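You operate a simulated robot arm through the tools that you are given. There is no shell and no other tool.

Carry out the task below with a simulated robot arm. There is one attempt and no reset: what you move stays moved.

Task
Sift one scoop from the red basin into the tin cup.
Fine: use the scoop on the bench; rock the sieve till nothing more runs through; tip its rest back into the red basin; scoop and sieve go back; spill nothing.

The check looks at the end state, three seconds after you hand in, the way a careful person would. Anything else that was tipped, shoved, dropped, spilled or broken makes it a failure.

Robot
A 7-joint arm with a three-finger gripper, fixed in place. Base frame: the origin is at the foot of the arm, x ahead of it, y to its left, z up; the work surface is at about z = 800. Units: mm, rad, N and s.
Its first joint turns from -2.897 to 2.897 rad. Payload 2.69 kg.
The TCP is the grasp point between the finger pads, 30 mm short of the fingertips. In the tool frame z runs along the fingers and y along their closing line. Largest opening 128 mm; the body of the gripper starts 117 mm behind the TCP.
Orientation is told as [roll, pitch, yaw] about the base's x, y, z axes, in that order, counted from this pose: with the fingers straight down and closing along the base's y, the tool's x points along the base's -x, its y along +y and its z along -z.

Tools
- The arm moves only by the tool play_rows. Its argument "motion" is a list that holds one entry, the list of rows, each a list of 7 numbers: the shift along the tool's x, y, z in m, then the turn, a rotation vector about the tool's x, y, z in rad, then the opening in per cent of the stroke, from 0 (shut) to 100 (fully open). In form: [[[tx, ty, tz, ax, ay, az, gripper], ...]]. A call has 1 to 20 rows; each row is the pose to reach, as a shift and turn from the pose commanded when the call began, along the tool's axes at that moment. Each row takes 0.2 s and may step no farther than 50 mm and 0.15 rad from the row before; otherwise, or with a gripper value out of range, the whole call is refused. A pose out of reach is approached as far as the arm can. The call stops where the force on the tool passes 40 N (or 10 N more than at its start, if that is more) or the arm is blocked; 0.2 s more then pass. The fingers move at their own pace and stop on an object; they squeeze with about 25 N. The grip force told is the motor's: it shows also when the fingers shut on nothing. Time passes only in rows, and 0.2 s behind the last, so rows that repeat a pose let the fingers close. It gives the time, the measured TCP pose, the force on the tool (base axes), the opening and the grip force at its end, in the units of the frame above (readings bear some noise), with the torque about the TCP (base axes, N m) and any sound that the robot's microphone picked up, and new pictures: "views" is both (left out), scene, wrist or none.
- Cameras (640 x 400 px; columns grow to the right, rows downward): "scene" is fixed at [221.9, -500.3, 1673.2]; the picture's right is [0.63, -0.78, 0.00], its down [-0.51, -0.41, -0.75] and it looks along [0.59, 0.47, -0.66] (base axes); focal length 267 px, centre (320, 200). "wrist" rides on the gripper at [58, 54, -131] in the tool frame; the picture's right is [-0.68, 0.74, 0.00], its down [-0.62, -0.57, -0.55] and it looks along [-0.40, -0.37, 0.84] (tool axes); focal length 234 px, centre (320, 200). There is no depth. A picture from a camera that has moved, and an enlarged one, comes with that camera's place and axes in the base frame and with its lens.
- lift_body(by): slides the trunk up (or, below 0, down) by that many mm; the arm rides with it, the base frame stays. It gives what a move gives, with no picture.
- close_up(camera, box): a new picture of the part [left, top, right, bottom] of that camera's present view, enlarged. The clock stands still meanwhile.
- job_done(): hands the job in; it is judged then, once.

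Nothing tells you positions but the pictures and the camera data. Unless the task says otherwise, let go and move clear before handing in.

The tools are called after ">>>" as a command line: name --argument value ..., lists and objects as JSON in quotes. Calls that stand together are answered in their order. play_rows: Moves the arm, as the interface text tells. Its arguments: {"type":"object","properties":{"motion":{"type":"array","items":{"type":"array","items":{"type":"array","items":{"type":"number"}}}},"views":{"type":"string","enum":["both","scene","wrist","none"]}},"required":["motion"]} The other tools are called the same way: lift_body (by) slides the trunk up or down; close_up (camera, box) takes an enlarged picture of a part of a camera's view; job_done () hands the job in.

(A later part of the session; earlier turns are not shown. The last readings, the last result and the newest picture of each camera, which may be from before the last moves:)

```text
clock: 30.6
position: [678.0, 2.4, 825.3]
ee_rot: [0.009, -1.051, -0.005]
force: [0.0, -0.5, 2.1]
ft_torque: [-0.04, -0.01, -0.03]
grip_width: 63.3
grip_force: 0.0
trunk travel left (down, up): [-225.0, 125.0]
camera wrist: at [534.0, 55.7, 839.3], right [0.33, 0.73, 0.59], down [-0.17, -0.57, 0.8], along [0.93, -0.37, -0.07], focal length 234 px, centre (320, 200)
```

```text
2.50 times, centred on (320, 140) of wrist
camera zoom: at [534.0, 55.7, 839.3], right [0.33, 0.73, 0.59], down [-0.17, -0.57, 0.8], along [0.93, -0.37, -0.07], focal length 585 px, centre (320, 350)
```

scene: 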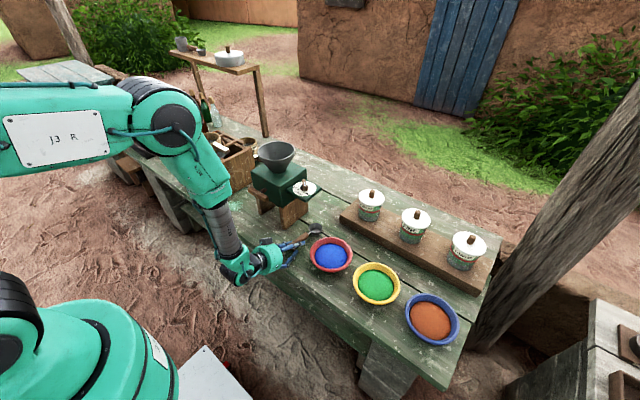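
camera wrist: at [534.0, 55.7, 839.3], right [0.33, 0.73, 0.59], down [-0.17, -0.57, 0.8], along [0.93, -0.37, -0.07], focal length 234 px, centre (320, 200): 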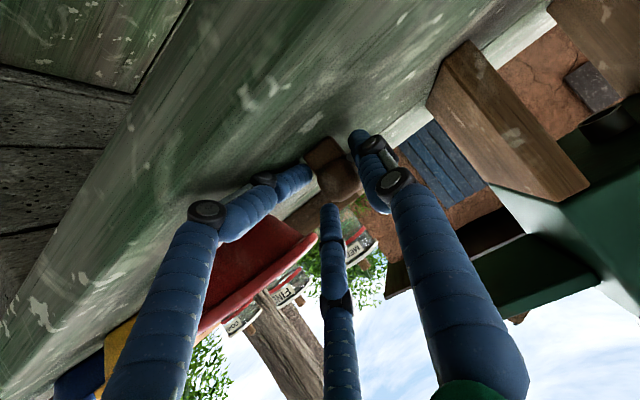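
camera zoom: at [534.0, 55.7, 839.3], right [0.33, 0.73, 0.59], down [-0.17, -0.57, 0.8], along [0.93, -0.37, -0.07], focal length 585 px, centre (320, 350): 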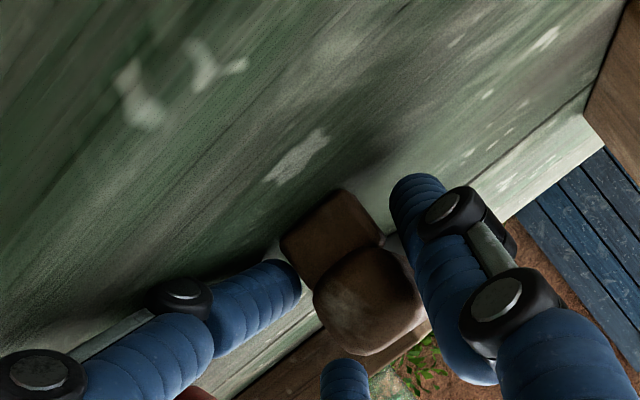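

The scoop has shifted forward about 18 mm and one of the fingers looks bent against the bench: the hand really has three fingers, and the lower one touches down at this tilt. I'll back straight out and re-plan with a steeper approach.

>>> play_rows --motion '[[[-0.005, 0, -0.022, 0, 0, 0, 45], [-0.01, 0, -0.044, 0, 0, 0, 45], [-0.02, 0, -0.066, 0, 0, 0, 45], [-0.04, 0, -0.088, 0, 0, 0, 45], [-0.07, 0, -0.1, 0, 0, 0, 45], [-0.07, 0, -0.1, 0, 0, 0, 45]]]' --views "both"

>>> close_up --camera "scene" --box '[220, 210, 360, 300]'

>>> close_up --camera "wrist" --box '[220, 60, 420, 220]'

```text
clock: 32.0
position: [623.1, 0.1, 938.9]
ee_rot: [0.01, -1.05, -0.004]
force: [0.1, -0.7, 0.0]
ft_torque: [0.0, 0.02, 0.01]
grip_width: 57.5
grip_force: 0.0
trunk travel left (down, up): [-225.0, 125.0]
camera wrist: at [480.1, 54.8, 952.1], right [0.33, 0.73, 0.59], down [-0.17, -0.57, 0.8], along [0.93, -0.37, -0.07], focal length 234 px, centre (320, 200)
```

scene: 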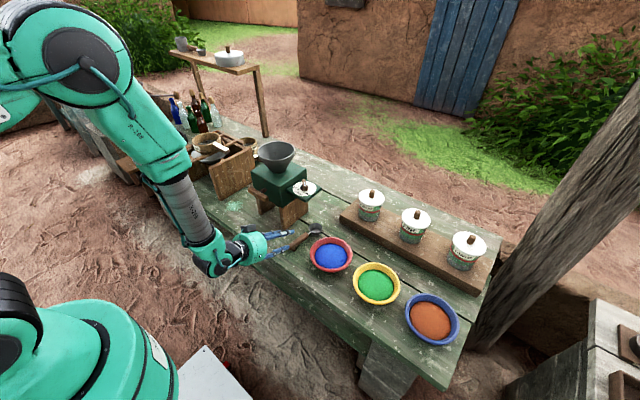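
wrist: 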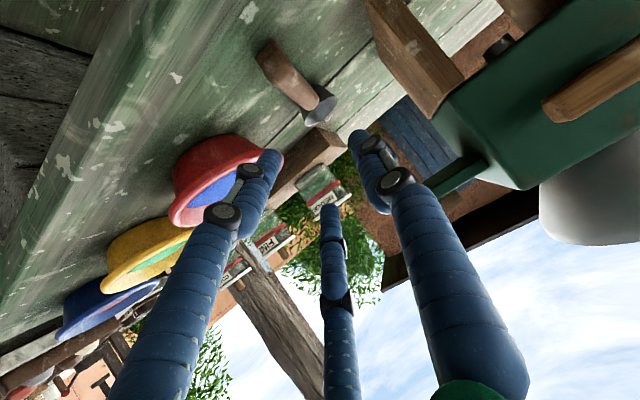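

```text
4.44 times, centred on (290, 255) of scene
camera zoom: at [221.9, -500.3, 1673.2], right [0.63, -0.78, 0.0], down [-0.51, -0.41, -0.75], along [0.59, 0.47, -0.66], focal length 1187 px, centre (453, -44)
```

zoom: 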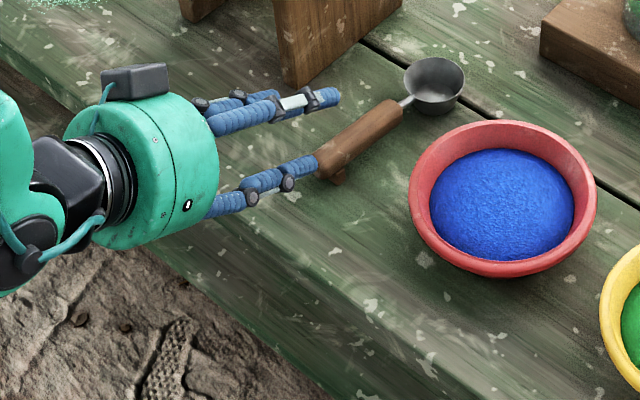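

```text
2.50 times, centred on (320, 140) of wrist
camera zoom: at [480.1, 54.8, 952.1], right [0.33, 0.73, 0.59], down [-0.17, -0.57, 0.8], along [0.93, -0.37, -0.07], focal length 585 px, centre (320, 350)
```

zoom: 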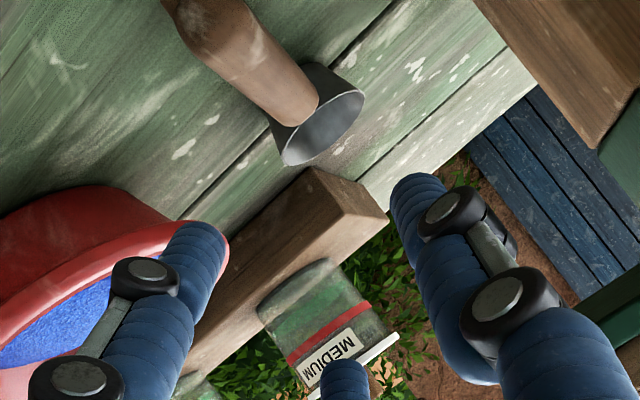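

The scoop is unharmed and still standing on the bench, only about 15 mm forward. A vertical grip from above will be right for this three-finger hand, so I'll first rehearse the matching pouring pose (45° nose-down, then roll to the left) in free air at the sieve.

>>> play_rows --motion '[[[-0.0213, 0, -0.0156, 0, 0.131, 0, 45], [-0.0426, 0, -0.0313, 0, 0.262, 0, 45], [-0.0639, 0, -0.0469, 0, 0.393, 0, 45], [-0.0852, 0, -0.0625, 0, 0.524, 0, 45], [-0.1065, 0, -0.0781, 0, 0.654, 0, 45], [-0.1278, 0, -0.0938, 0, 0.785, 0, 45], [-0.1491, 0, -0.1094, 0, 0.916, 0, 45], [-0.1704, 0, -0.125, 0, 1.047, 0, 45], [-0.1704, 0, -0.125, 0, 1.047, 0, 45]]]' --views "none"

>>> play_rows --motion '[[[-0.009, 0.0456, -0.0012, 0, 0, -0.053, 45], [-0.018, 0.0912, -0.0023, 0, 0, -0.106, 45], [-0.027, 0.1368, -0.0035, 0, 0, -0.159, 45], [-0.036, 0.1825, -0.0046, 0, 0, -0.212, 45], [-0.045, 0.2281, -0.0058, 0, 0, -0.265, 45], [-0.054, 0.2737, -0.0069, 0, 0, -0.318, 45], [-0.063, 0.3193, -0.0081, 0, 0, -0.372, 45], [-0.072, 0.3649, -0.0092, 0, 0, -0.425, 45], [-0.081, 0.4105, -0.0104, 0, 0, -0.478, 45], [-0.09, 0.4562, -0.0115, 0, 0, -0.531, 45], [-0.099, 0.5018, -0.0127, 0, 0, -0.584, 45], [-0.108, 0.5474, -0.0138, 0, 0, -0.637, 45], [-0.117, 0.593, -0.015, 0, 0, -0.69, 45], [-0.117, 0.593, -0.015, 0, 0, -0.69, 45]]]' --views "none"

>>> play_rows --motion '[[[0, 0, 0, 0, 0.131, 0, 45], [0, 0, 0, 0, 0.262, 0, 45], [0, 0, 0, 0, 0.393, 0, 45], [0, 0, 0, 0, 0.524, 0, 45], [0, 0, 0, 0, 0.654, 0, 45], [0, 0, 0, 0, 0.785, 0, 45], [0, 0, 0, 0, 0.785, 0, 45]]]' --views "both"

```text
clock: 34.0
position: [600.5, -0.5, 1150.8]
ee_rot: [0.005, -0.003, 0.002]
force: [-1.0, -0.2, 0.3]
ft_torque: [-0.03, 0.02, -0.04]
grip_width: 57.4
grip_force: 0.2
trunk travel left (down, up): [-225.0, 125.0]
```

```text
clock: 37.0
position: [715.3, 594.7, 1165.6]
ee_rot: [-0.001, -0.005, 0.69]
force: [0.5, 0.2, 0.1]
ft_torque: [-0.08, -0.02, -0.01]
grip_width: 57.4
grip_force: 0.0
trunk travel left (down, up): [-225.0, 125.0]
```

```text
clock: 38.6
position: [643.7, 532.4, 1154.8]
ee_rot: [0.003, 0.779, 0.693]
force: [-0.2, -0.4, -0.6]
ft_torque: [0.07, -0.09, 0.01]
grip_width: 57.6
grip_force: 0.1
out of reach, approached as far as the arm can: row 5, 6, 7
trunk travel left (down, up): [-225.0, 125.0]
camera wrist: at [648.1, 606.5, 1287.8], right [-0.1, 0.87, -0.48], down [0.99, 0.09, -0.04], along [0.0, -0.48, -0.88], focal length 234 px, centre (320, 200)
```

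scene: 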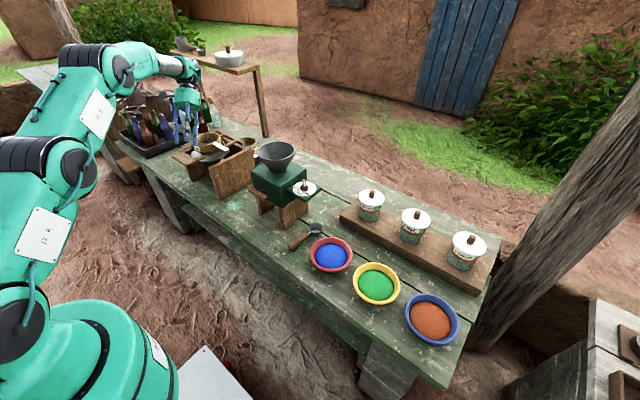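
wrist: 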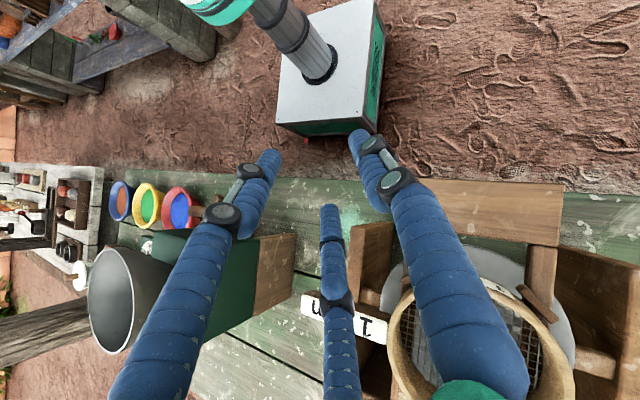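

The pitch-first order runs out of reach, but the final rolled pose lies closer in. I'll try rolling left from here.

>>> play_rows --motion '[[[0, 0, 0, 0.142, 0, 0, 45], [0, 0, 0, 0.284, 0, 0, 45], [0, 0, 0, 0.426, 0, 0, 45], [0, 0, 0, 0.568, 0, 0, 45], [0, 0, 0, 0.71, 0, 0, 45], [0, 0, 0, 0.852, 0, 0, 45], [0, 0, 0, 0.994, 0, 0, 45], [0, 0, 0, 1.136, 0, 0, 45], [0, 0, 0, 1.278, 0, 0, 45], [0, 0, 0, 1.42, 0, 0, 45], [0, 0, 0, 1.562, 0, 0, 45], [0, 0, 0, 1.704, 0, 0, 45], [0, 0, 0, 1.846, 0, 0, 45], [0, 0, 0, 1.988, 0, 0, 45], [0, 0, 0, 2.13, 0, 0, 45], [0, 0, 0, 2.27, 0, 0, 45], [0, 0, 0, 2.27, 0, 0, 45]]]' --views "both"

```text
clock: 42.2
position: [645.6, 531.5, 1152.5]
ee_rot: [-2.27, 0.781, 0.693]
force: [-0.2, -0.8, -0.7]
ft_torque: [-0.02, -0.03, -0.01]
grip_width: 57.6
grip_force: 0.0
trunk travel left (down, up): [-225.0, 125.0]
camera wrist: at [504.0, 499.1, 1101.6], right [0.37, -0.31, -0.88], down [-0.12, 0.92, -0.38], along [0.92, 0.24, 0.3], focal length 234 px, centre (320, 200)
```

scene: 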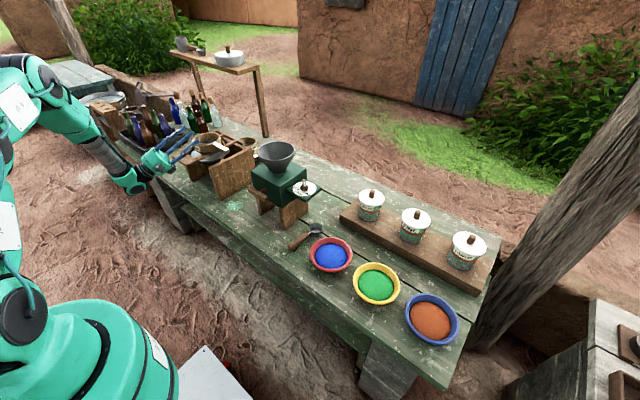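
wrist: 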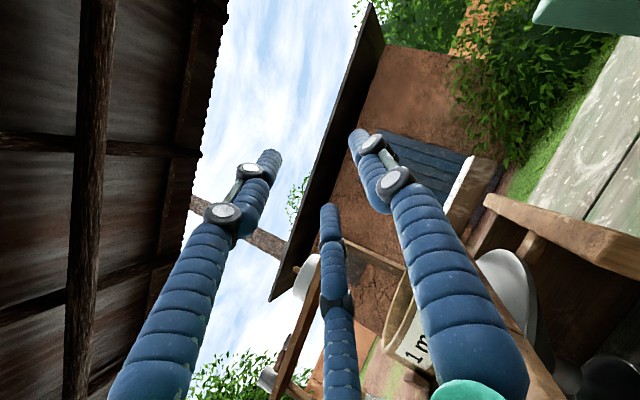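

That final orientation works. I'll shift to where the TCP would actually be when pouring, to check clearance from the stand.

>>> play_rows --motion '[[[-0.0205, -0.0188, 0.0091, 0, 0, 0, 45], [-0.041, -0.0377, 0.0183, 0, 0, 0, 45], [-0.0614, -0.0565, 0.0274, 0, 0, 0, 45], [-0.0614, -0.0565, 0.0274, 0, 0, 0, 45]]]' --views "both"

>>> close_up --camera "scene" --box '[110, 100, 270, 220]'

```text
clock: 43.2
position: [704.5, 598.4, 1153.2]
ee_rot: [-2.269, 0.78, 0.693]
force: [0.6, 0.6, -0.3]
ft_torque: [0.01, -0.01, 0.04]
grip_width: 57.4
grip_force: 0.1
trunk travel left (down, up): [-225.0, 125.0]
camera wrist: at [562.8, 566.7, 1103.3], right [0.37, -0.31, -0.88], down [-0.12, 0.92, -0.38], along [0.92, 0.24, 0.3], focal length 234 px, centre (320, 200)
```

scene: 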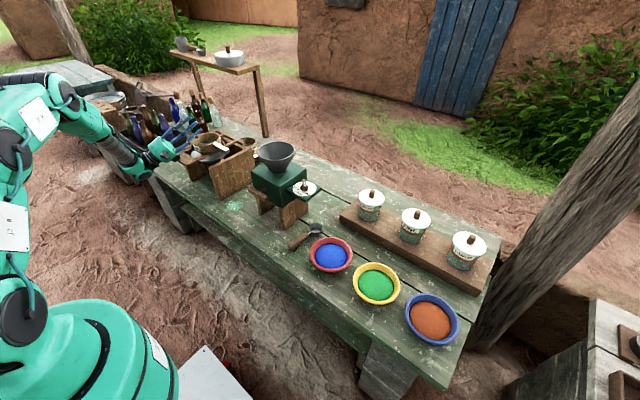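
wrist: 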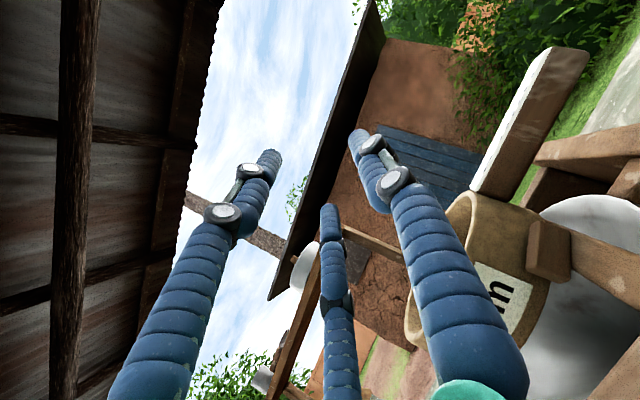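

```text
3.33 times, centred on (190, 160) of scene
camera zoom: at [221.9, -500.3, 1673.2], right [0.63, -0.78, 0.0], down [-0.51, -0.41, -0.75], along [0.59, 0.47, -0.66], focal length 890 px, centre (753, 333)
```

zoom: 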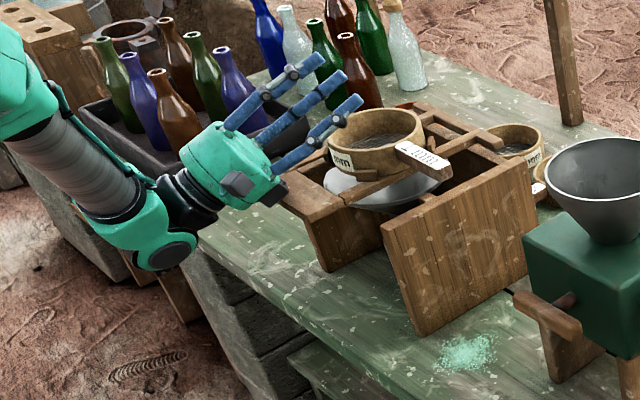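

Clearance is good in the pouring pose. I'll back out the same way and go to above the scoop.

>>> play_rows --motion '[[[0.0205, 0.0188, -0.0091, 0, 0, 0, 45], [0.041, 0.0377, -0.0183, 0, 0, 0, 45], [0.0614, 0.0565, -0.0274, 0, 0, 0, 45], [0.0614, 0.0565, -0.0274, -0.142, 0, 0, 45], [0.0614, 0.0565, -0.0274, -0.284, 0, 0, 45], [0.0614, 0.0565, -0.0274, -0.426, 0, 0, 45], [0.0614, 0.0565, -0.0274, -0.568, 0, 0, 45], [0.0614, 0.0565, -0.0274, -0.71, 0, 0, 45], [0.0614, 0.0565, -0.0274, -0.852, 0, 0, 45], [0.0614, 0.0565, -0.0274, -0.994, 0, 0, 45], [0.0614, 0.0565, -0.0274, -1.136, 0, 0, 45], [0.0614, 0.0565, -0.0274, -1.278, 0, 0, 45], [0.0614, 0.0565, -0.0274, -1.42, 0, 0, 45], [0.0614, 0.0565, -0.0274, -1.562, 0, 0, 45], [0.0614, 0.0565, -0.0274, -1.704, 0, 0, 45], [0.0614, 0.0565, -0.0274, -1.846, 0, 0, 45], [0.0614, 0.0565, -0.0274, -1.988, 0, 0, 45], [0.0614, 0.0565, -0.0274, -2.13, 0, 0, 45], [0.0614, 0.0565, -0.0274, -2.27, 0, 0, 45], [0.0614, 0.0565, -0.0274, -2.27, 0, 0, 45]]]' --views "none"

>>> play_rows --motion '[[[0, 0, 0, 0, -0.131, 0, 45], [0, 0, 0, 0, -0.262, 0, 45], [0, 0, 0, 0, -0.393, 0, 45], [0, 0, 0, 0, -0.524, 0, 45], [0, 0, 0, 0, -0.654, 0, 45], [0, 0, 0, 0, -0.785, 0, 45], [0, 0, 0, 0, -0.785, 0, 45]]]' --views "none"

```text
clock: 47.4
position: [646.3, 530.4, 1152.1]
ee_rot: [0.004, 0.781, 0.695]
force: [-1.0, -0.6, 0.5]
ft_torque: [0.04, 0.05, -0.08]
grip_width: 57.5
grip_force: 0.0
trunk travel left (down, up): [-225.0, 125.0]
```

```text
clock: 49.0
position: [645.8, 530.9, 1150.4]
ee_rot: [0.0, -0.008, 0.692]
force: [-0.5, -0.5, 1.5]
ft_torque: [0.05, -0.06, -0.01]
grip_width: 57.6
grip_force: 0.1
trunk travel left (down, up): [-225.0, 125.0]
```

Now back toward the scoop with the gripper vertical, stopping where the wrist camera looks right at it.

>>> play_rows --motion '[[[0.03, -0.0331, 0.015, 0, 0, 0.069, 45], [0.06, -0.0661, 0.03, 0, 0, 0.138, 45], [0.09, -0.0992, 0.045, 0, 0, 0.208, 45], [0.12, -0.1323, 0.06, 0, 0, 0.277, 45], [0.15, -0.1654, 0.075, 0, 0, 0.346, 45], [0.18, -0.1984, 0.09, 0, 0, 0.415, 45], [0.21, -0.2315, 0.105, 0, 0, 0.484, 45], [0.24, -0.2646, 0.12, 0, 0, 0.554, 45], [0.27, -0.2976, 0.135, 0, 0, 0.623, 45], [0.3, -0.3307, 0.15, 0, 0, 0.692, 45], [0.3, -0.3307, 0.15, 0, 0, 0.692, 45]]]' --views "both"

>>> close_up --camera "wrist" --box '[220, 110, 420, 290]'

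>>> close_up --camera "scene" --box '[270, 200, 370, 280]'

```text
clock: 51.4
position: [627.0, 84.7, 1000.2]
ee_rot: [0.005, -0.002, 0.001]
force: [0.9, -1.1, -0.3]
ft_torque: [0.05, 0.04, -0.02]
grip_width: 57.7
grip_force: 0.1
trunk travel left (down, up): [-225.0, 125.0]
camera wrist: at [567.7, 138.4, 1129.1], right [0.68, 0.74, 0.01], down [0.61, -0.57, 0.55], along [0.41, -0.37, -0.84], focal length 234 px, centre (320, 200)
```

scene: 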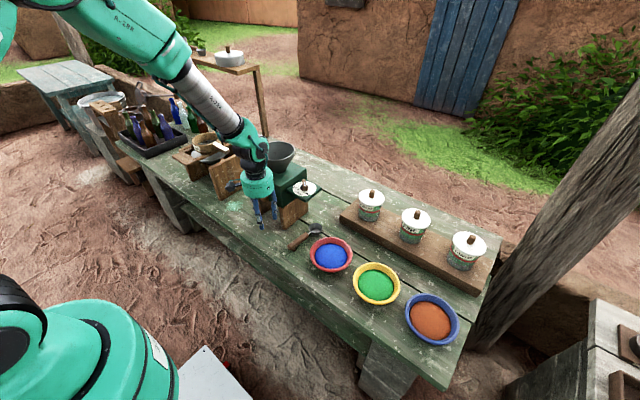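
wrist: 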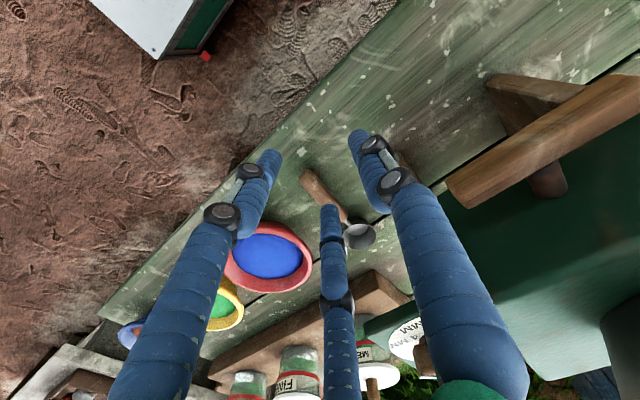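

```text
2.22 times, centred on (320, 200) of wrist
camera zoom: at [567.7, 138.4, 1129.1], right [0.68, 0.74, 0.01], down [0.61, -0.57, 0.55], along [0.41, -0.37, -0.84], focal length 520 px, centre (320, 200)
```

zoom: 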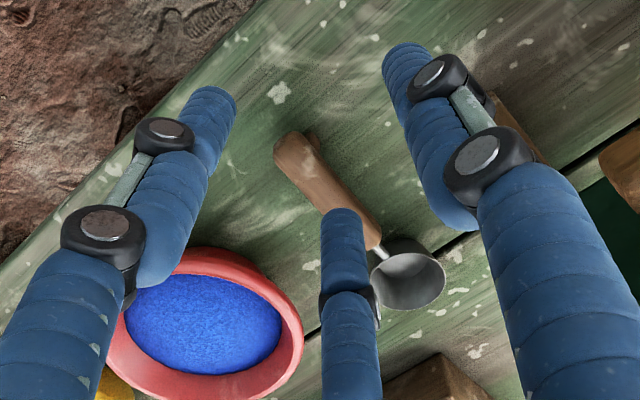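

```text
5.00 times, centred on (320, 240) of scene
camera zoom: at [221.9, -500.3, 1673.2], right [0.63, -0.78, 0.0], down [-0.51, -0.41, -0.75], along [0.59, 0.47, -0.66], focal length 1336 px, centre (320, 0)
```

zoom: 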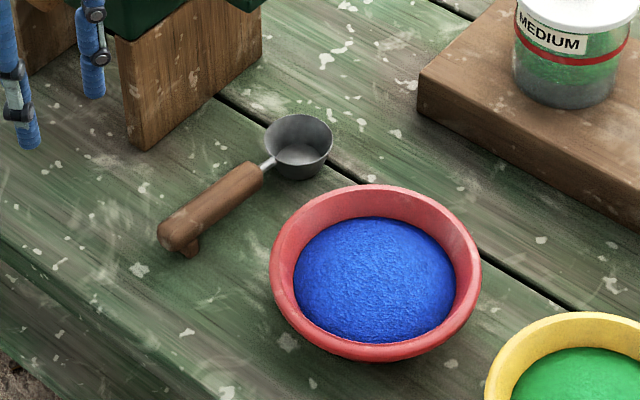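

The scoop's handle now runs from about x=670 to 768 at y≈12. I'll come straight down over it with the three fingers spread, one on its left and two on its right, stopping just above the bench.

>>> play_rows --motion '[[[-0.025, -0.027, 0, 0, 0, 0, 70], [-0.05, -0.053, 0, 0, 0, 0, 70], [-0.076, -0.08, 0, 0, 0, 0, 70], [-0.076, -0.08, 0.03, 0, 0, 0, 70], [-0.076, -0.08, 0.06, 0, 0, 0, 70], [-0.076, -0.08, 0.09, 0, 0, 0, 70], [-0.076, -0.08, 0.11, 0, 0, 0, 70], [-0.076, -0.08, 0.11, 0, 0, 0, 70]]]' --views "both"

>>> close_up --camera "scene" --box '[250, 180, 370, 280]'

>>> close_up --camera "wrist" --box '[220, 80, 420, 260]'

```text
clock: 53.2
position: [704.4, 6.7, 887.4]
ee_rot: [0.005, -0.001, 0.0]
force: [-0.1, -0.2, -0.6]
ft_torque: [0.01, 0.03, -0.02]
grip_width: 89.4
grip_force: 0.0
trunk travel left (down, up): [-225.0, 125.0]
camera wrist: at [644.5, 60.6, 1017.3], right [0.68, 0.74, 0.01], down [0.61, -0.57, 0.55], along [0.41, -0.37, -0.84], focal length 234 px, centre (320, 200)
```

scene: 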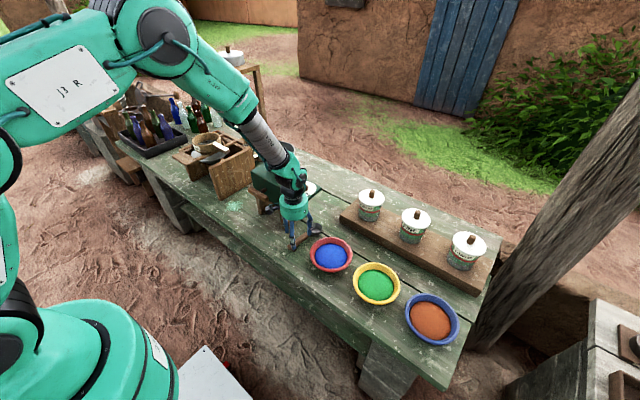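
wrist: 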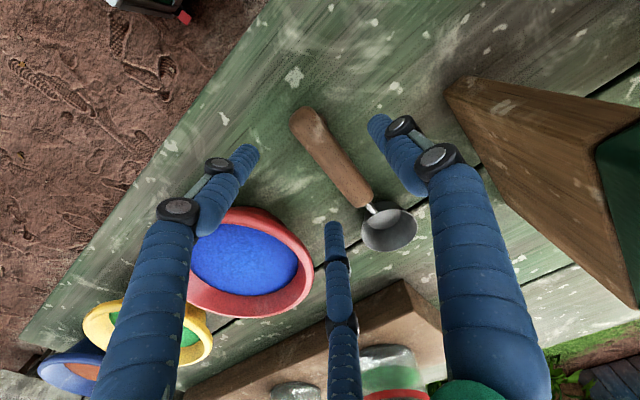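

```text
4.00 times, centred on (310, 230) of scene
camera zoom: at [221.9, -500.3, 1673.2], right [0.63, -0.78, 0.0], down [-0.51, -0.41, -0.75], along [0.59, 0.47, -0.66], focal length 1069 px, centre (360, 80)
```

zoom: 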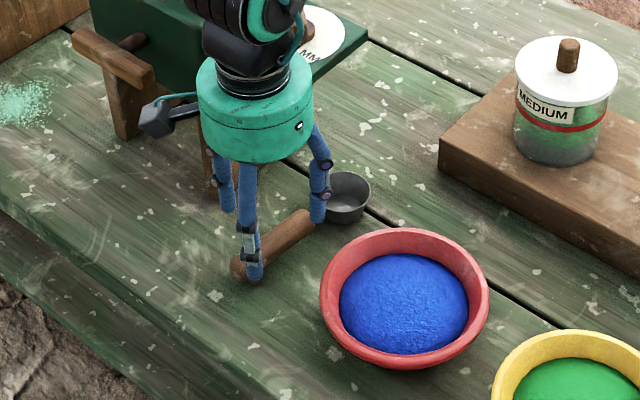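

```text
2.22 times, centred on (320, 170) of wrist
camera zoom: at [644.5, 60.6, 1017.3], right [0.68, 0.74, 0.01], down [0.61, -0.57, 0.55], along [0.41, -0.37, -0.84], focal length 520 px, centre (320, 267)
```

zoom: 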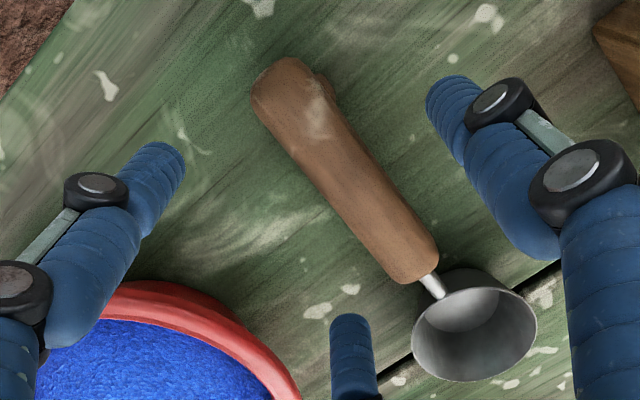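

Handle passes y≈17 at this x with about a −4° skew. I'll correct for that, lower the last 50 mm and close.

>>> play_rows --motion '[[[0, 0.003, 0.017, 0, 0, 0.06, 70], [0, 0.0035, 0.034, 0, 0, 0.06, 70], [0, 0.0035, 0.05, 0, 0, 0.06, 70], [0, 0.0035, 0.05, 0, 0, 0.06, 70]]]' --views "both"

>>> close_up --camera "scene" --box '[250, 180, 370, 280]'

>>> close_up --camera "wrist" --box '[220, 80, 420, 260]'

```text
clock: 53.6
position: [709.5, 9.1, 884.9]
ee_rot: [0.005, -0.019, -0.033]
force: [0.8, 0.5, 18.1]
ft_torque: [0.18, -1.04, 0.1]
grip_width: 89.6
grip_force: 0.0
trunk travel left (down, up): [-225.0, 125.0]
stopped in row 1: the force on the tool passed its limit at 60 N (the readings are from after the stop); the commanded pose is now the measured one
camera wrist: at [650.7, 64.8, 1014.3], right [0.7, 0.71, 0.02], down [0.59, -0.59, 0.56], along [0.41, -0.38, -0.83], focal length 234 px, centre (320, 200)
```

scene: 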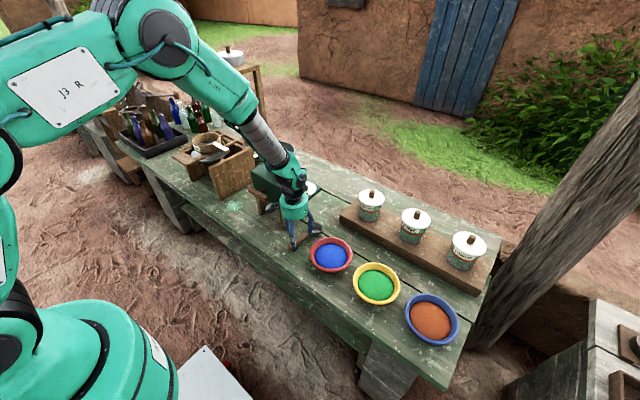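
wrist: 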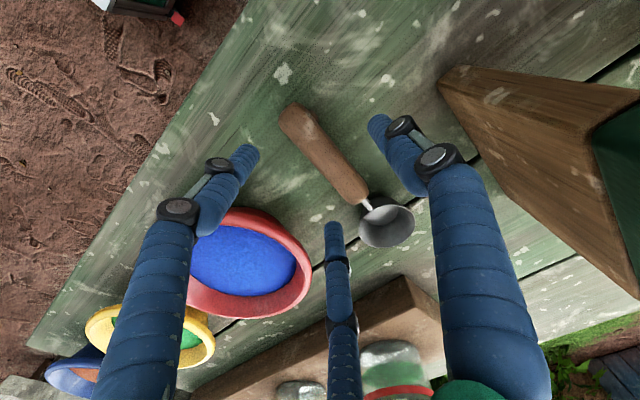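

```text
4.00 times, centred on (310, 230) of scene
camera zoom: at [221.9, -500.3, 1673.2], right [0.63, -0.78, 0.0], down [-0.51, -0.41, -0.75], along [0.59, 0.47, -0.66], focal length 1069 px, centre (360, 80)
```

zoom: 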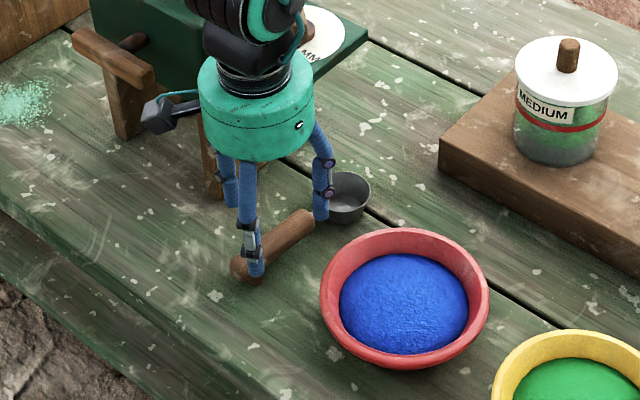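

```text
2.22 times, centred on (320, 170) of wrist
camera zoom: at [650.7, 64.8, 1014.3], right [0.7, 0.71, 0.02], down [0.59, -0.59, 0.56], along [0.41, -0.38, -0.83], focal length 520 px, centre (320, 267)
```

zoom: 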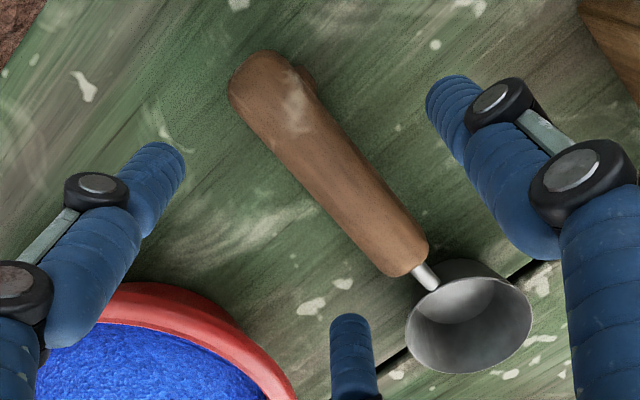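

The arm met something it shouldn't have: an upward push of about 18 N. I'll look closely before moving on.

>>> close_up --camera "scene" --box '[240, 130, 350, 250]'

>>> close_up --camera "wrist" --box '[380, 60, 640, 400]'

>>> close_up --camera "wrist" --box '[150, 130, 400, 400]'

```text
3.33 times, centred on (295, 190) of scene
camera zoom: at [221.9, -500.3, 1673.2], right [0.63, -0.78, 0.0], down [-0.51, -0.41, -0.75], along [0.59, 0.47, -0.66], focal length 890 px, centre (403, 233)
```

zoom: 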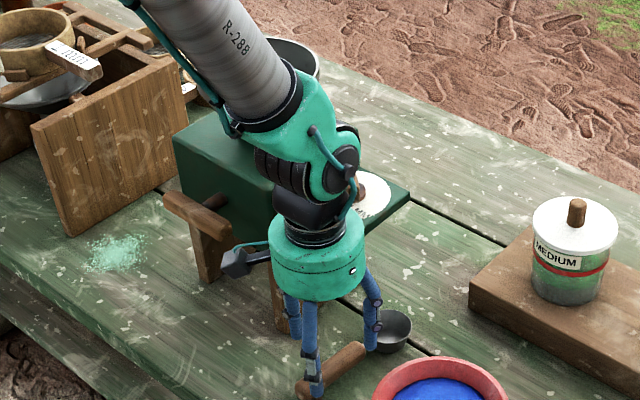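

```text
1.18 times, centred on (510, 230) of wrist
camera zoom: at [650.7, 64.8, 1014.3], right [0.7, 0.71, 0.02], down [0.59, -0.59, 0.56], along [0.41, -0.38, -0.83], focal length 276 px, centre (96, 165)
```

zoom: 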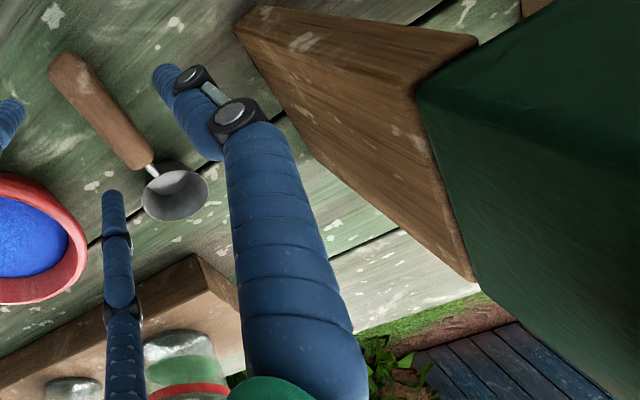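

```text
1.48 times, centred on (275, 265) of wrist
camera zoom: at [650.7, 64.8, 1014.3], right [0.7, 0.71, 0.02], down [0.59, -0.59, 0.56], along [0.41, -0.38, -0.83], focal length 347 px, centre (387, 104)
```

zoom: 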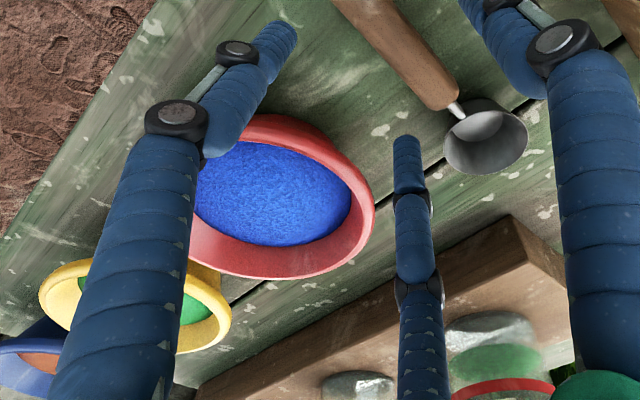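

The hand's lower edge came down on the mill's dial plate corner (near x≈767, y≈19, z≈1000). I'll rise straight off it, then move inward and check that the mill did not shift.

>>> play_rows --motion '[[[0.003, 0, -0.02, 0, 0, 0, 70], [0.006, 0, -0.05, 0, 0, 0, 70], [0.03, 0, -0.07, 0, 0.019, 0, 70], [0.06, 0, -0.07, 0, 0.019, 0, 70], [0.09, 0, -0.07, 0, 0.019, 0, 70], [0.12, 0, -0.07, 0, 0.019, 0, 70], [0.12, 0, -0.07, 0, 0.019, 0, 70]]]' --views "both"

>>> close_up --camera "scene" --box '[160, 100, 340, 230]'

>>> close_up --camera "wrist" --box '[220, 80, 640, 360]'

```text
clock: 55.2
position: [586.9, 13.5, 952.9]
ee_rot: [0.005, 0.008, -0.036]
force: [0.6, 0.0, 0.6]
ft_torque: [-0.01, -0.05, 0.03]
grip_width: 89.6
grip_force: 0.1
trunk travel left (down, up): [-225.0, 125.0]
camera wrist: at [531.0, 68.7, 1083.4], right [0.7, 0.71, 0.0], down [0.6, -0.59, 0.54], along [0.39, -0.38, -0.84], focal length 234 px, centre (320, 200)
```

scene: 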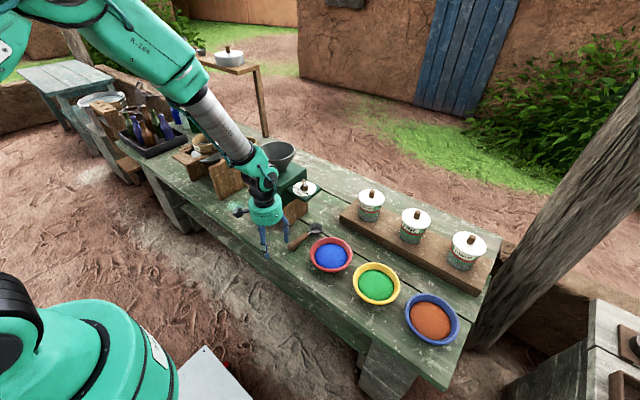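
wrist: 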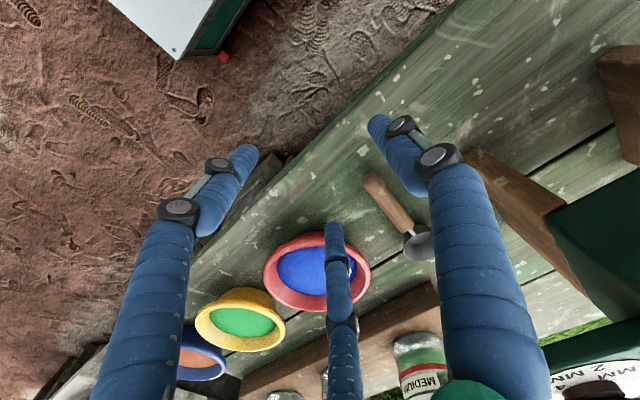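

```text
3.08 times, centred on (250, 165) of scene
camera zoom: at [221.9, -500.3, 1673.2], right [0.63, -0.78, 0.0], down [-0.51, -0.41, -0.75], along [0.59, 0.47, -0.66], focal length 822 px, centre (535, 308)
```

zoom: 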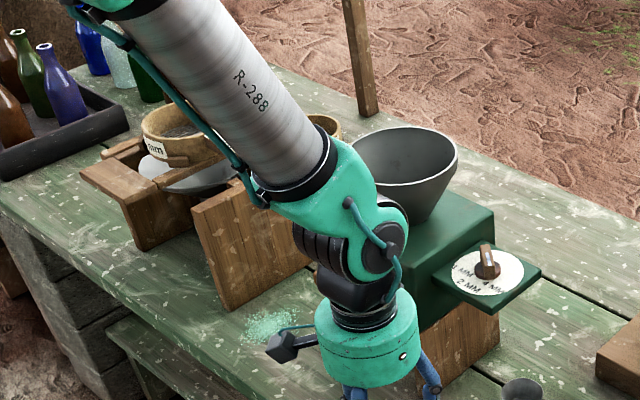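

```text
1.43 times, centred on (430, 220) of wrist
camera zoom: at [531.0, 68.7, 1083.4], right [0.7, 0.71, 0.0], down [0.6, -0.59, 0.54], along [0.39, -0.38, -0.84], focal length 334 px, centre (163, 171)
```

zoom: 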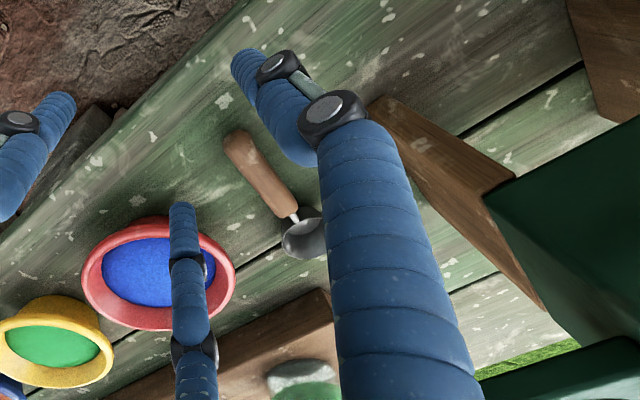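

The mill has not moved. I'll take the handle farther back (x≈690) with the hand leaning 10° toward me, which keeps it clear of the dial plate.

>>> play_rows --motion '[[[-0.034, 0.0004, 0.018, 0, -0.06, 0.01, 62], [-0.069, 0.0008, 0.036, 0, -0.12, 0.02, 62], [-0.103, 0.0012, 0.053, 0, -0.183, 0.03, 62], [-0.103, 0.0012, 0.053, 0, -0.183, 0.03, 62]]]' --views "both"

>>> close_up --camera "scene" --box '[240, 130, 360, 280]'

>>> close_up --camera "wrist" --box '[220, 80, 420, 260]'

```text
clock: 56.2
position: [692.6, 10.1, 895.4]
ee_rot: [0.006, -0.176, -0.068]
force: [0.9, 0.2, -0.7]
ft_torque: [0.0, 0.02, -0.03]
grip_width: 79.6
grip_force: 0.0
trunk travel left (down, up): [-225.0, 125.0]
camera wrist: at [614.4, 68.2, 1014.5], right [0.71, 0.69, 0.12], down [0.47, -0.6, 0.64], along [0.52, -0.4, -0.76], focal length 234 px, centre (320, 200)
```

scene: 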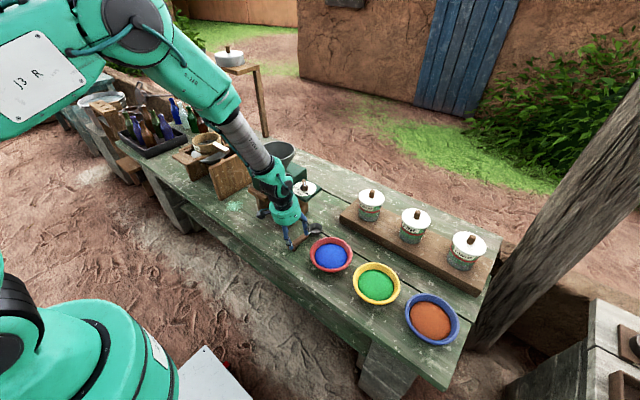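
wrist: 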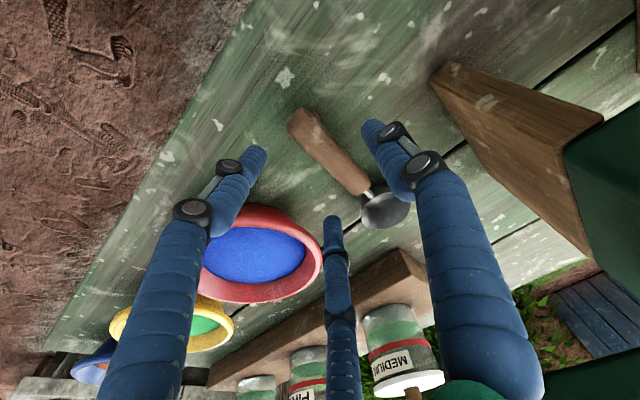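

```text
2.67 times, centred on (300, 205) of scene
camera zoom: at [221.9, -500.3, 1673.2], right [0.63, -0.78, 0.0], down [-0.51, -0.41, -0.75], along [0.59, 0.47, -0.66], focal length 712 px, centre (373, 187)
```

zoom: 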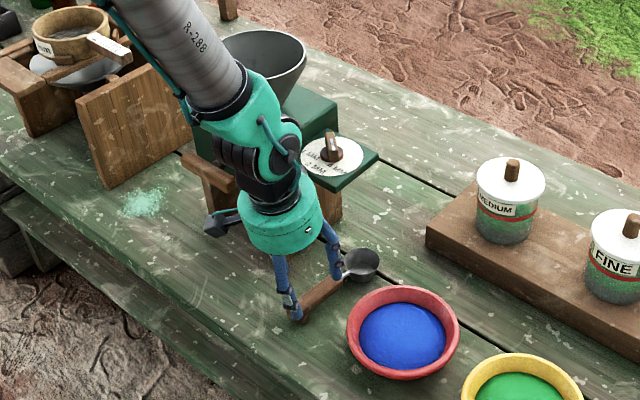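

```text
2.22 times, centred on (320, 170) of wrist
camera zoom: at [614.4, 68.2, 1014.5], right [0.71, 0.69, 0.12], down [0.47, -0.6, 0.64], along [0.52, -0.4, -0.76], focal length 520 px, centre (320, 267)
```

zoom: 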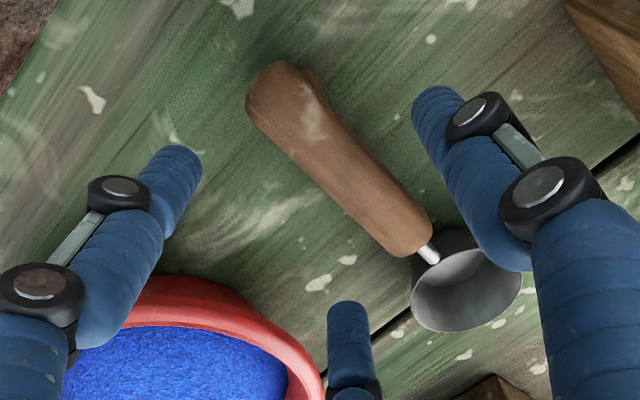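

Alignment looks right: the handle axis lies about 7 mm to the left finger's side of the tool centre, as it should for this three-finger hand. Lowering.

>>> play_rows --motion '[[[0.0024, 0, 0.0134, 0, 0, 0.01, 62], [0.0048, 0, 0.0268, 0, 0, 0.02, 62], [0.0072, 0, 0.0402, 0, 0, 0.03, 62], [0.0095, 0, 0.0536, 0, 0, 0.03, 62], [0.0095, 0, 0.0536, 0, 0, 0.03, 62]]]' --views "both"

>>> close_up --camera "scene" --box '[240, 130, 360, 280]'

>>> close_up --camera "wrist" --box '[220, 80, 420, 260]'

```text
clock: 57.4
position: [690.0, 10.8, 843.0]
ee_rot: [0.012, -0.176, -0.094]
force: [0.1, -0.5, -0.7]
ft_torque: [0.01, 0.02, 0.0]
grip_width: 79.6
grip_force: 0.1
trunk travel left (down, up): [-225.0, 125.0]
camera wrist: at [614.5, 71.4, 960.6], right [0.73, 0.67, 0.13], down [0.45, -0.62, 0.64], along [0.51, -0.41, -0.76], focal length 234 px, centre (320, 200)
```

scene: 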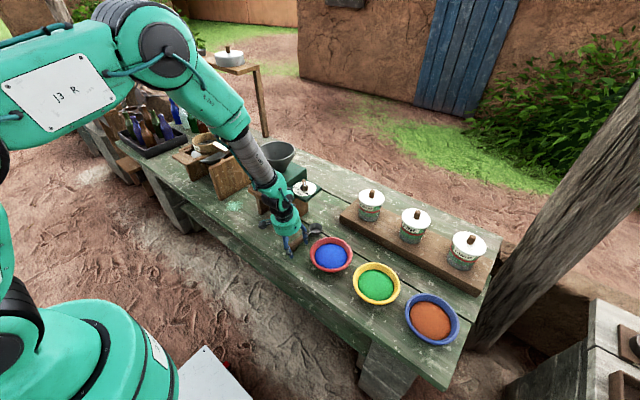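
wrist: 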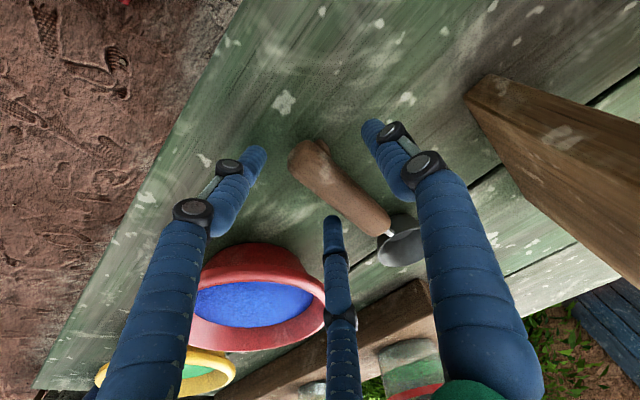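

```text
2.67 times, centred on (300, 205) of scene
camera zoom: at [221.9, -500.3, 1673.2], right [0.63, -0.78, 0.0], down [-0.51, -0.41, -0.75], along [0.59, 0.47, -0.66], focal length 712 px, centre (373, 187)
```

zoom: 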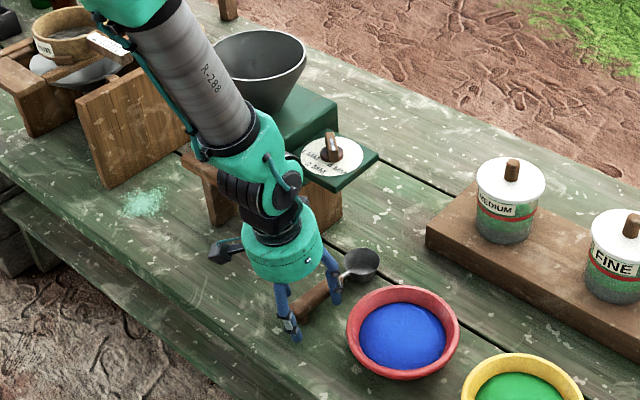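

```text
2.22 times, centred on (320, 170) of wrist
camera zoom: at [614.5, 71.4, 960.6], right [0.73, 0.67, 0.13], down [0.45, -0.62, 0.64], along [0.51, -0.41, -0.76], focal length 520 px, centre (320, 267)
```

zoom: 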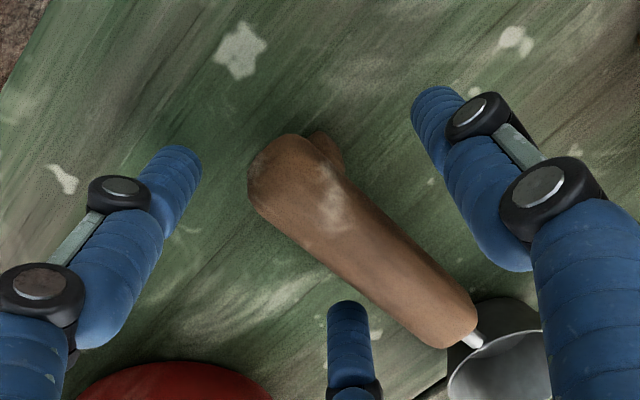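

No contact so far. I'll narrow the fingers around the handle, drop 4 mm more, then close.

>>> play_rows --motion '[[[0, 0, 0, 0, 0, 0, 50], [0, 0, 0, 0, 0, 0, 37], [0.0007, 0, 0.004, 0, 0, 0, 37], [0.0007, 0, 0.004, 0, 0, 0, 25], [0.0007, 0, 0.004, 0, 0, 0, 10], [0.0007, 0, 0.004, 0, 0, 0, 0], [0.0007, 0, 0.004, 0, 0, 0, 0], [0.0007, 0, 0.004, 0, 0, 0, 0]]]' --views "both"

>>> close_up --camera "scene" --box '[240, 130, 360, 280]'

>>> close_up --camera "wrist" --box '[220, 80, 420, 260]'

```text
clock: 59.2
position: [689.3, 10.5, 838.1]
ee_rot: [0.012, -0.174, -0.096]
force: [-0.5, 0.5, 0.0]
ft_torque: [0.02, -0.01, 0.02]
grip_width: 35.8
grip_force: 24.9
trunk travel left (down, up): [-225.0, 125.0]
camera wrist: at [614.3, 71.8, 957.0], right [0.73, 0.67, 0.13], down [0.45, -0.62, 0.64], along [0.51, -0.41, -0.76], focal length 234 px, centre (320, 200)
```

scene: 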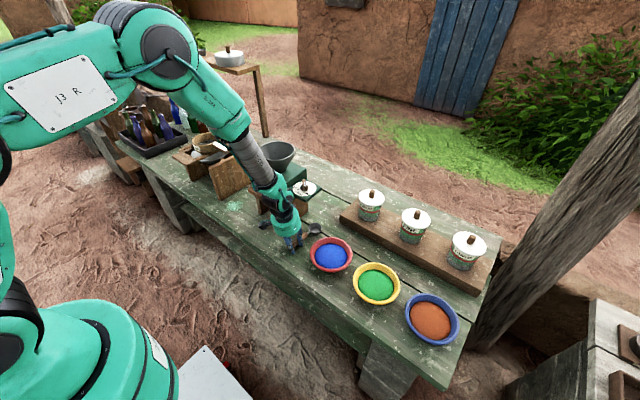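
wrist: 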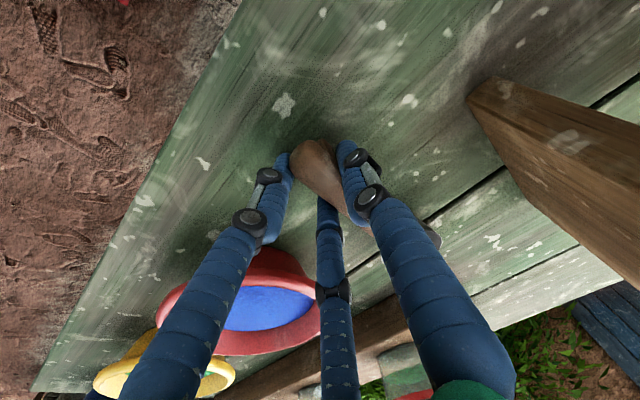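

```text
2.67 times, centred on (300, 205) of scene
camera zoom: at [221.9, -500.3, 1673.2], right [0.63, -0.78, 0.0], down [-0.51, -0.41, -0.75], along [0.59, 0.47, -0.66], focal length 712 px, centre (373, 187)
```

zoom: 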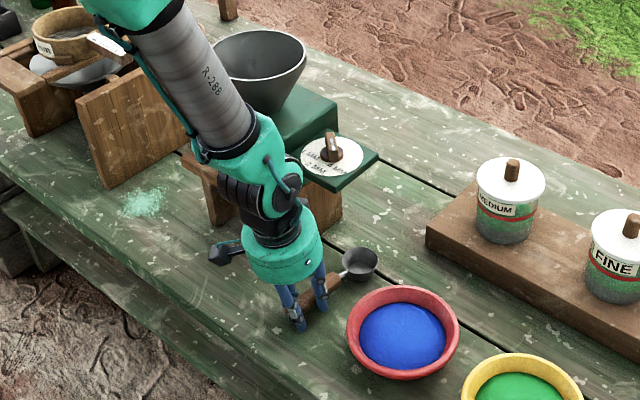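

```text
2.22 times, centred on (320, 170) of wrist
camera zoom: at [614.3, 71.8, 957.0], right [0.73, 0.67, 0.13], down [0.45, -0.62, 0.64], along [0.51, -0.41, -0.76], focal length 520 px, centre (320, 267)
```

zoom: 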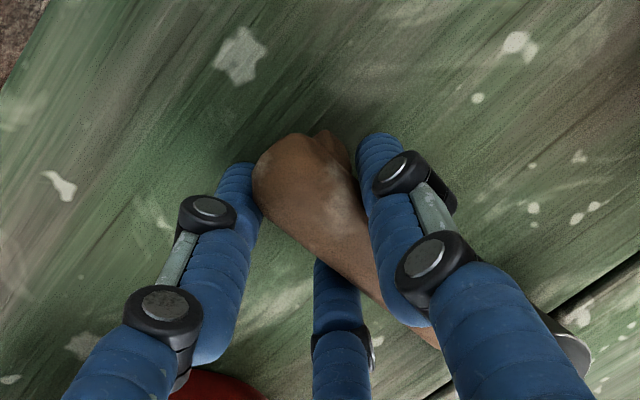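

Firm grip at 35.8 mm, as predicted. I'll lift the scoop 60 mm straight up and check that it hangs level.

>>> play_rows --motion '[[[-0.0026, 0, -0.0148, 0, 0, 0, 0], [-0.0052, 0, -0.0296, 0, 0, 0, 0], [0, 0, -0.0459, 0, 0, 0, 0], [0.0093, 0, -0.0626, 0, 0, 0, 0], [0.0093, 0, -0.0626, 0, 0, 0, 0]]]' --views "both"

>>> close_up --camera "scene" --box '[240, 160, 380, 280]'

>>> close_up --camera "wrist" --box '[220, 80, 460, 280]'

```text
clock: 60.4
position: [670.2, 12.8, 899.7]
ee_rot: [0.013, -0.175, -0.098]
force: [0.1, -0.1, 0.0]
ft_torque: [0.0, 0.0, -0.03]
grip_width: 35.3
grip_force: 25.2
trunk travel left (down, up): [-225.0, 125.0]
camera wrist: at [594.4, 72.9, 1018.2], right [0.73, 0.67, 0.13], down [0.45, -0.62, 0.64], along [0.51, -0.41, -0.76], focal length 234 px, centre (320, 200)
```

scene: 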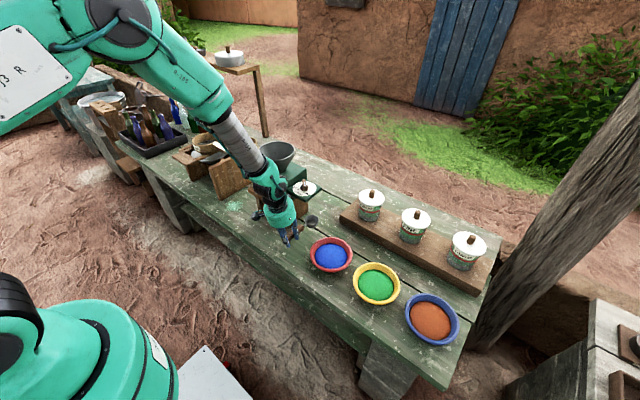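
wrist: 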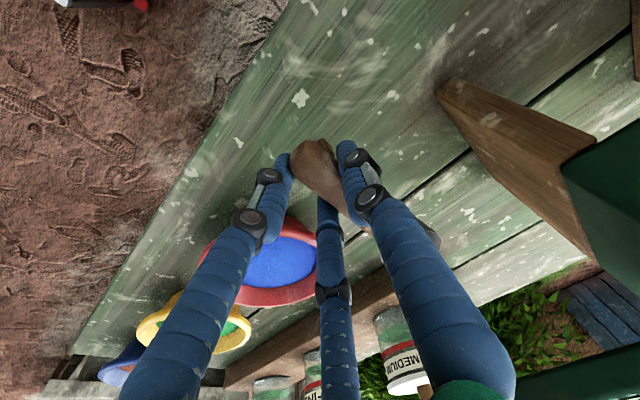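

```text
3.33 times, centred on (310, 220) of scene
camera zoom: at [221.9, -500.3, 1673.2], right [0.63, -0.78, 0.0], down [-0.51, -0.41, -0.75], along [0.59, 0.47, -0.66], focal length 890 px, centre (353, 133)
```

zoom: 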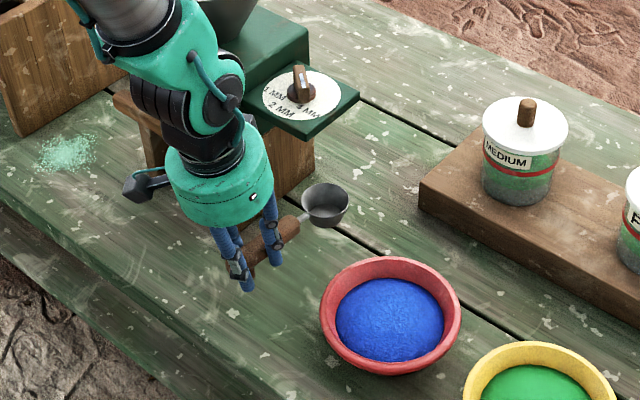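

```text
2.00 times, centred on (340, 180) of wrist
camera zoom: at [594.4, 72.9, 1018.2], right [0.73, 0.67, 0.13], down [0.45, -0.62, 0.64], along [0.51, -0.41, -0.76], focal length 468 px, centre (280, 240)
```

zoom: 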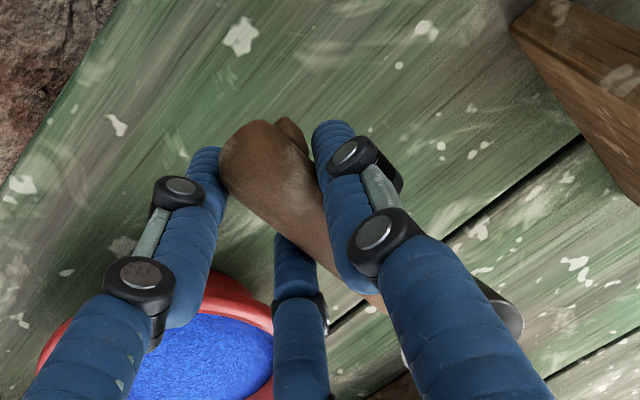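

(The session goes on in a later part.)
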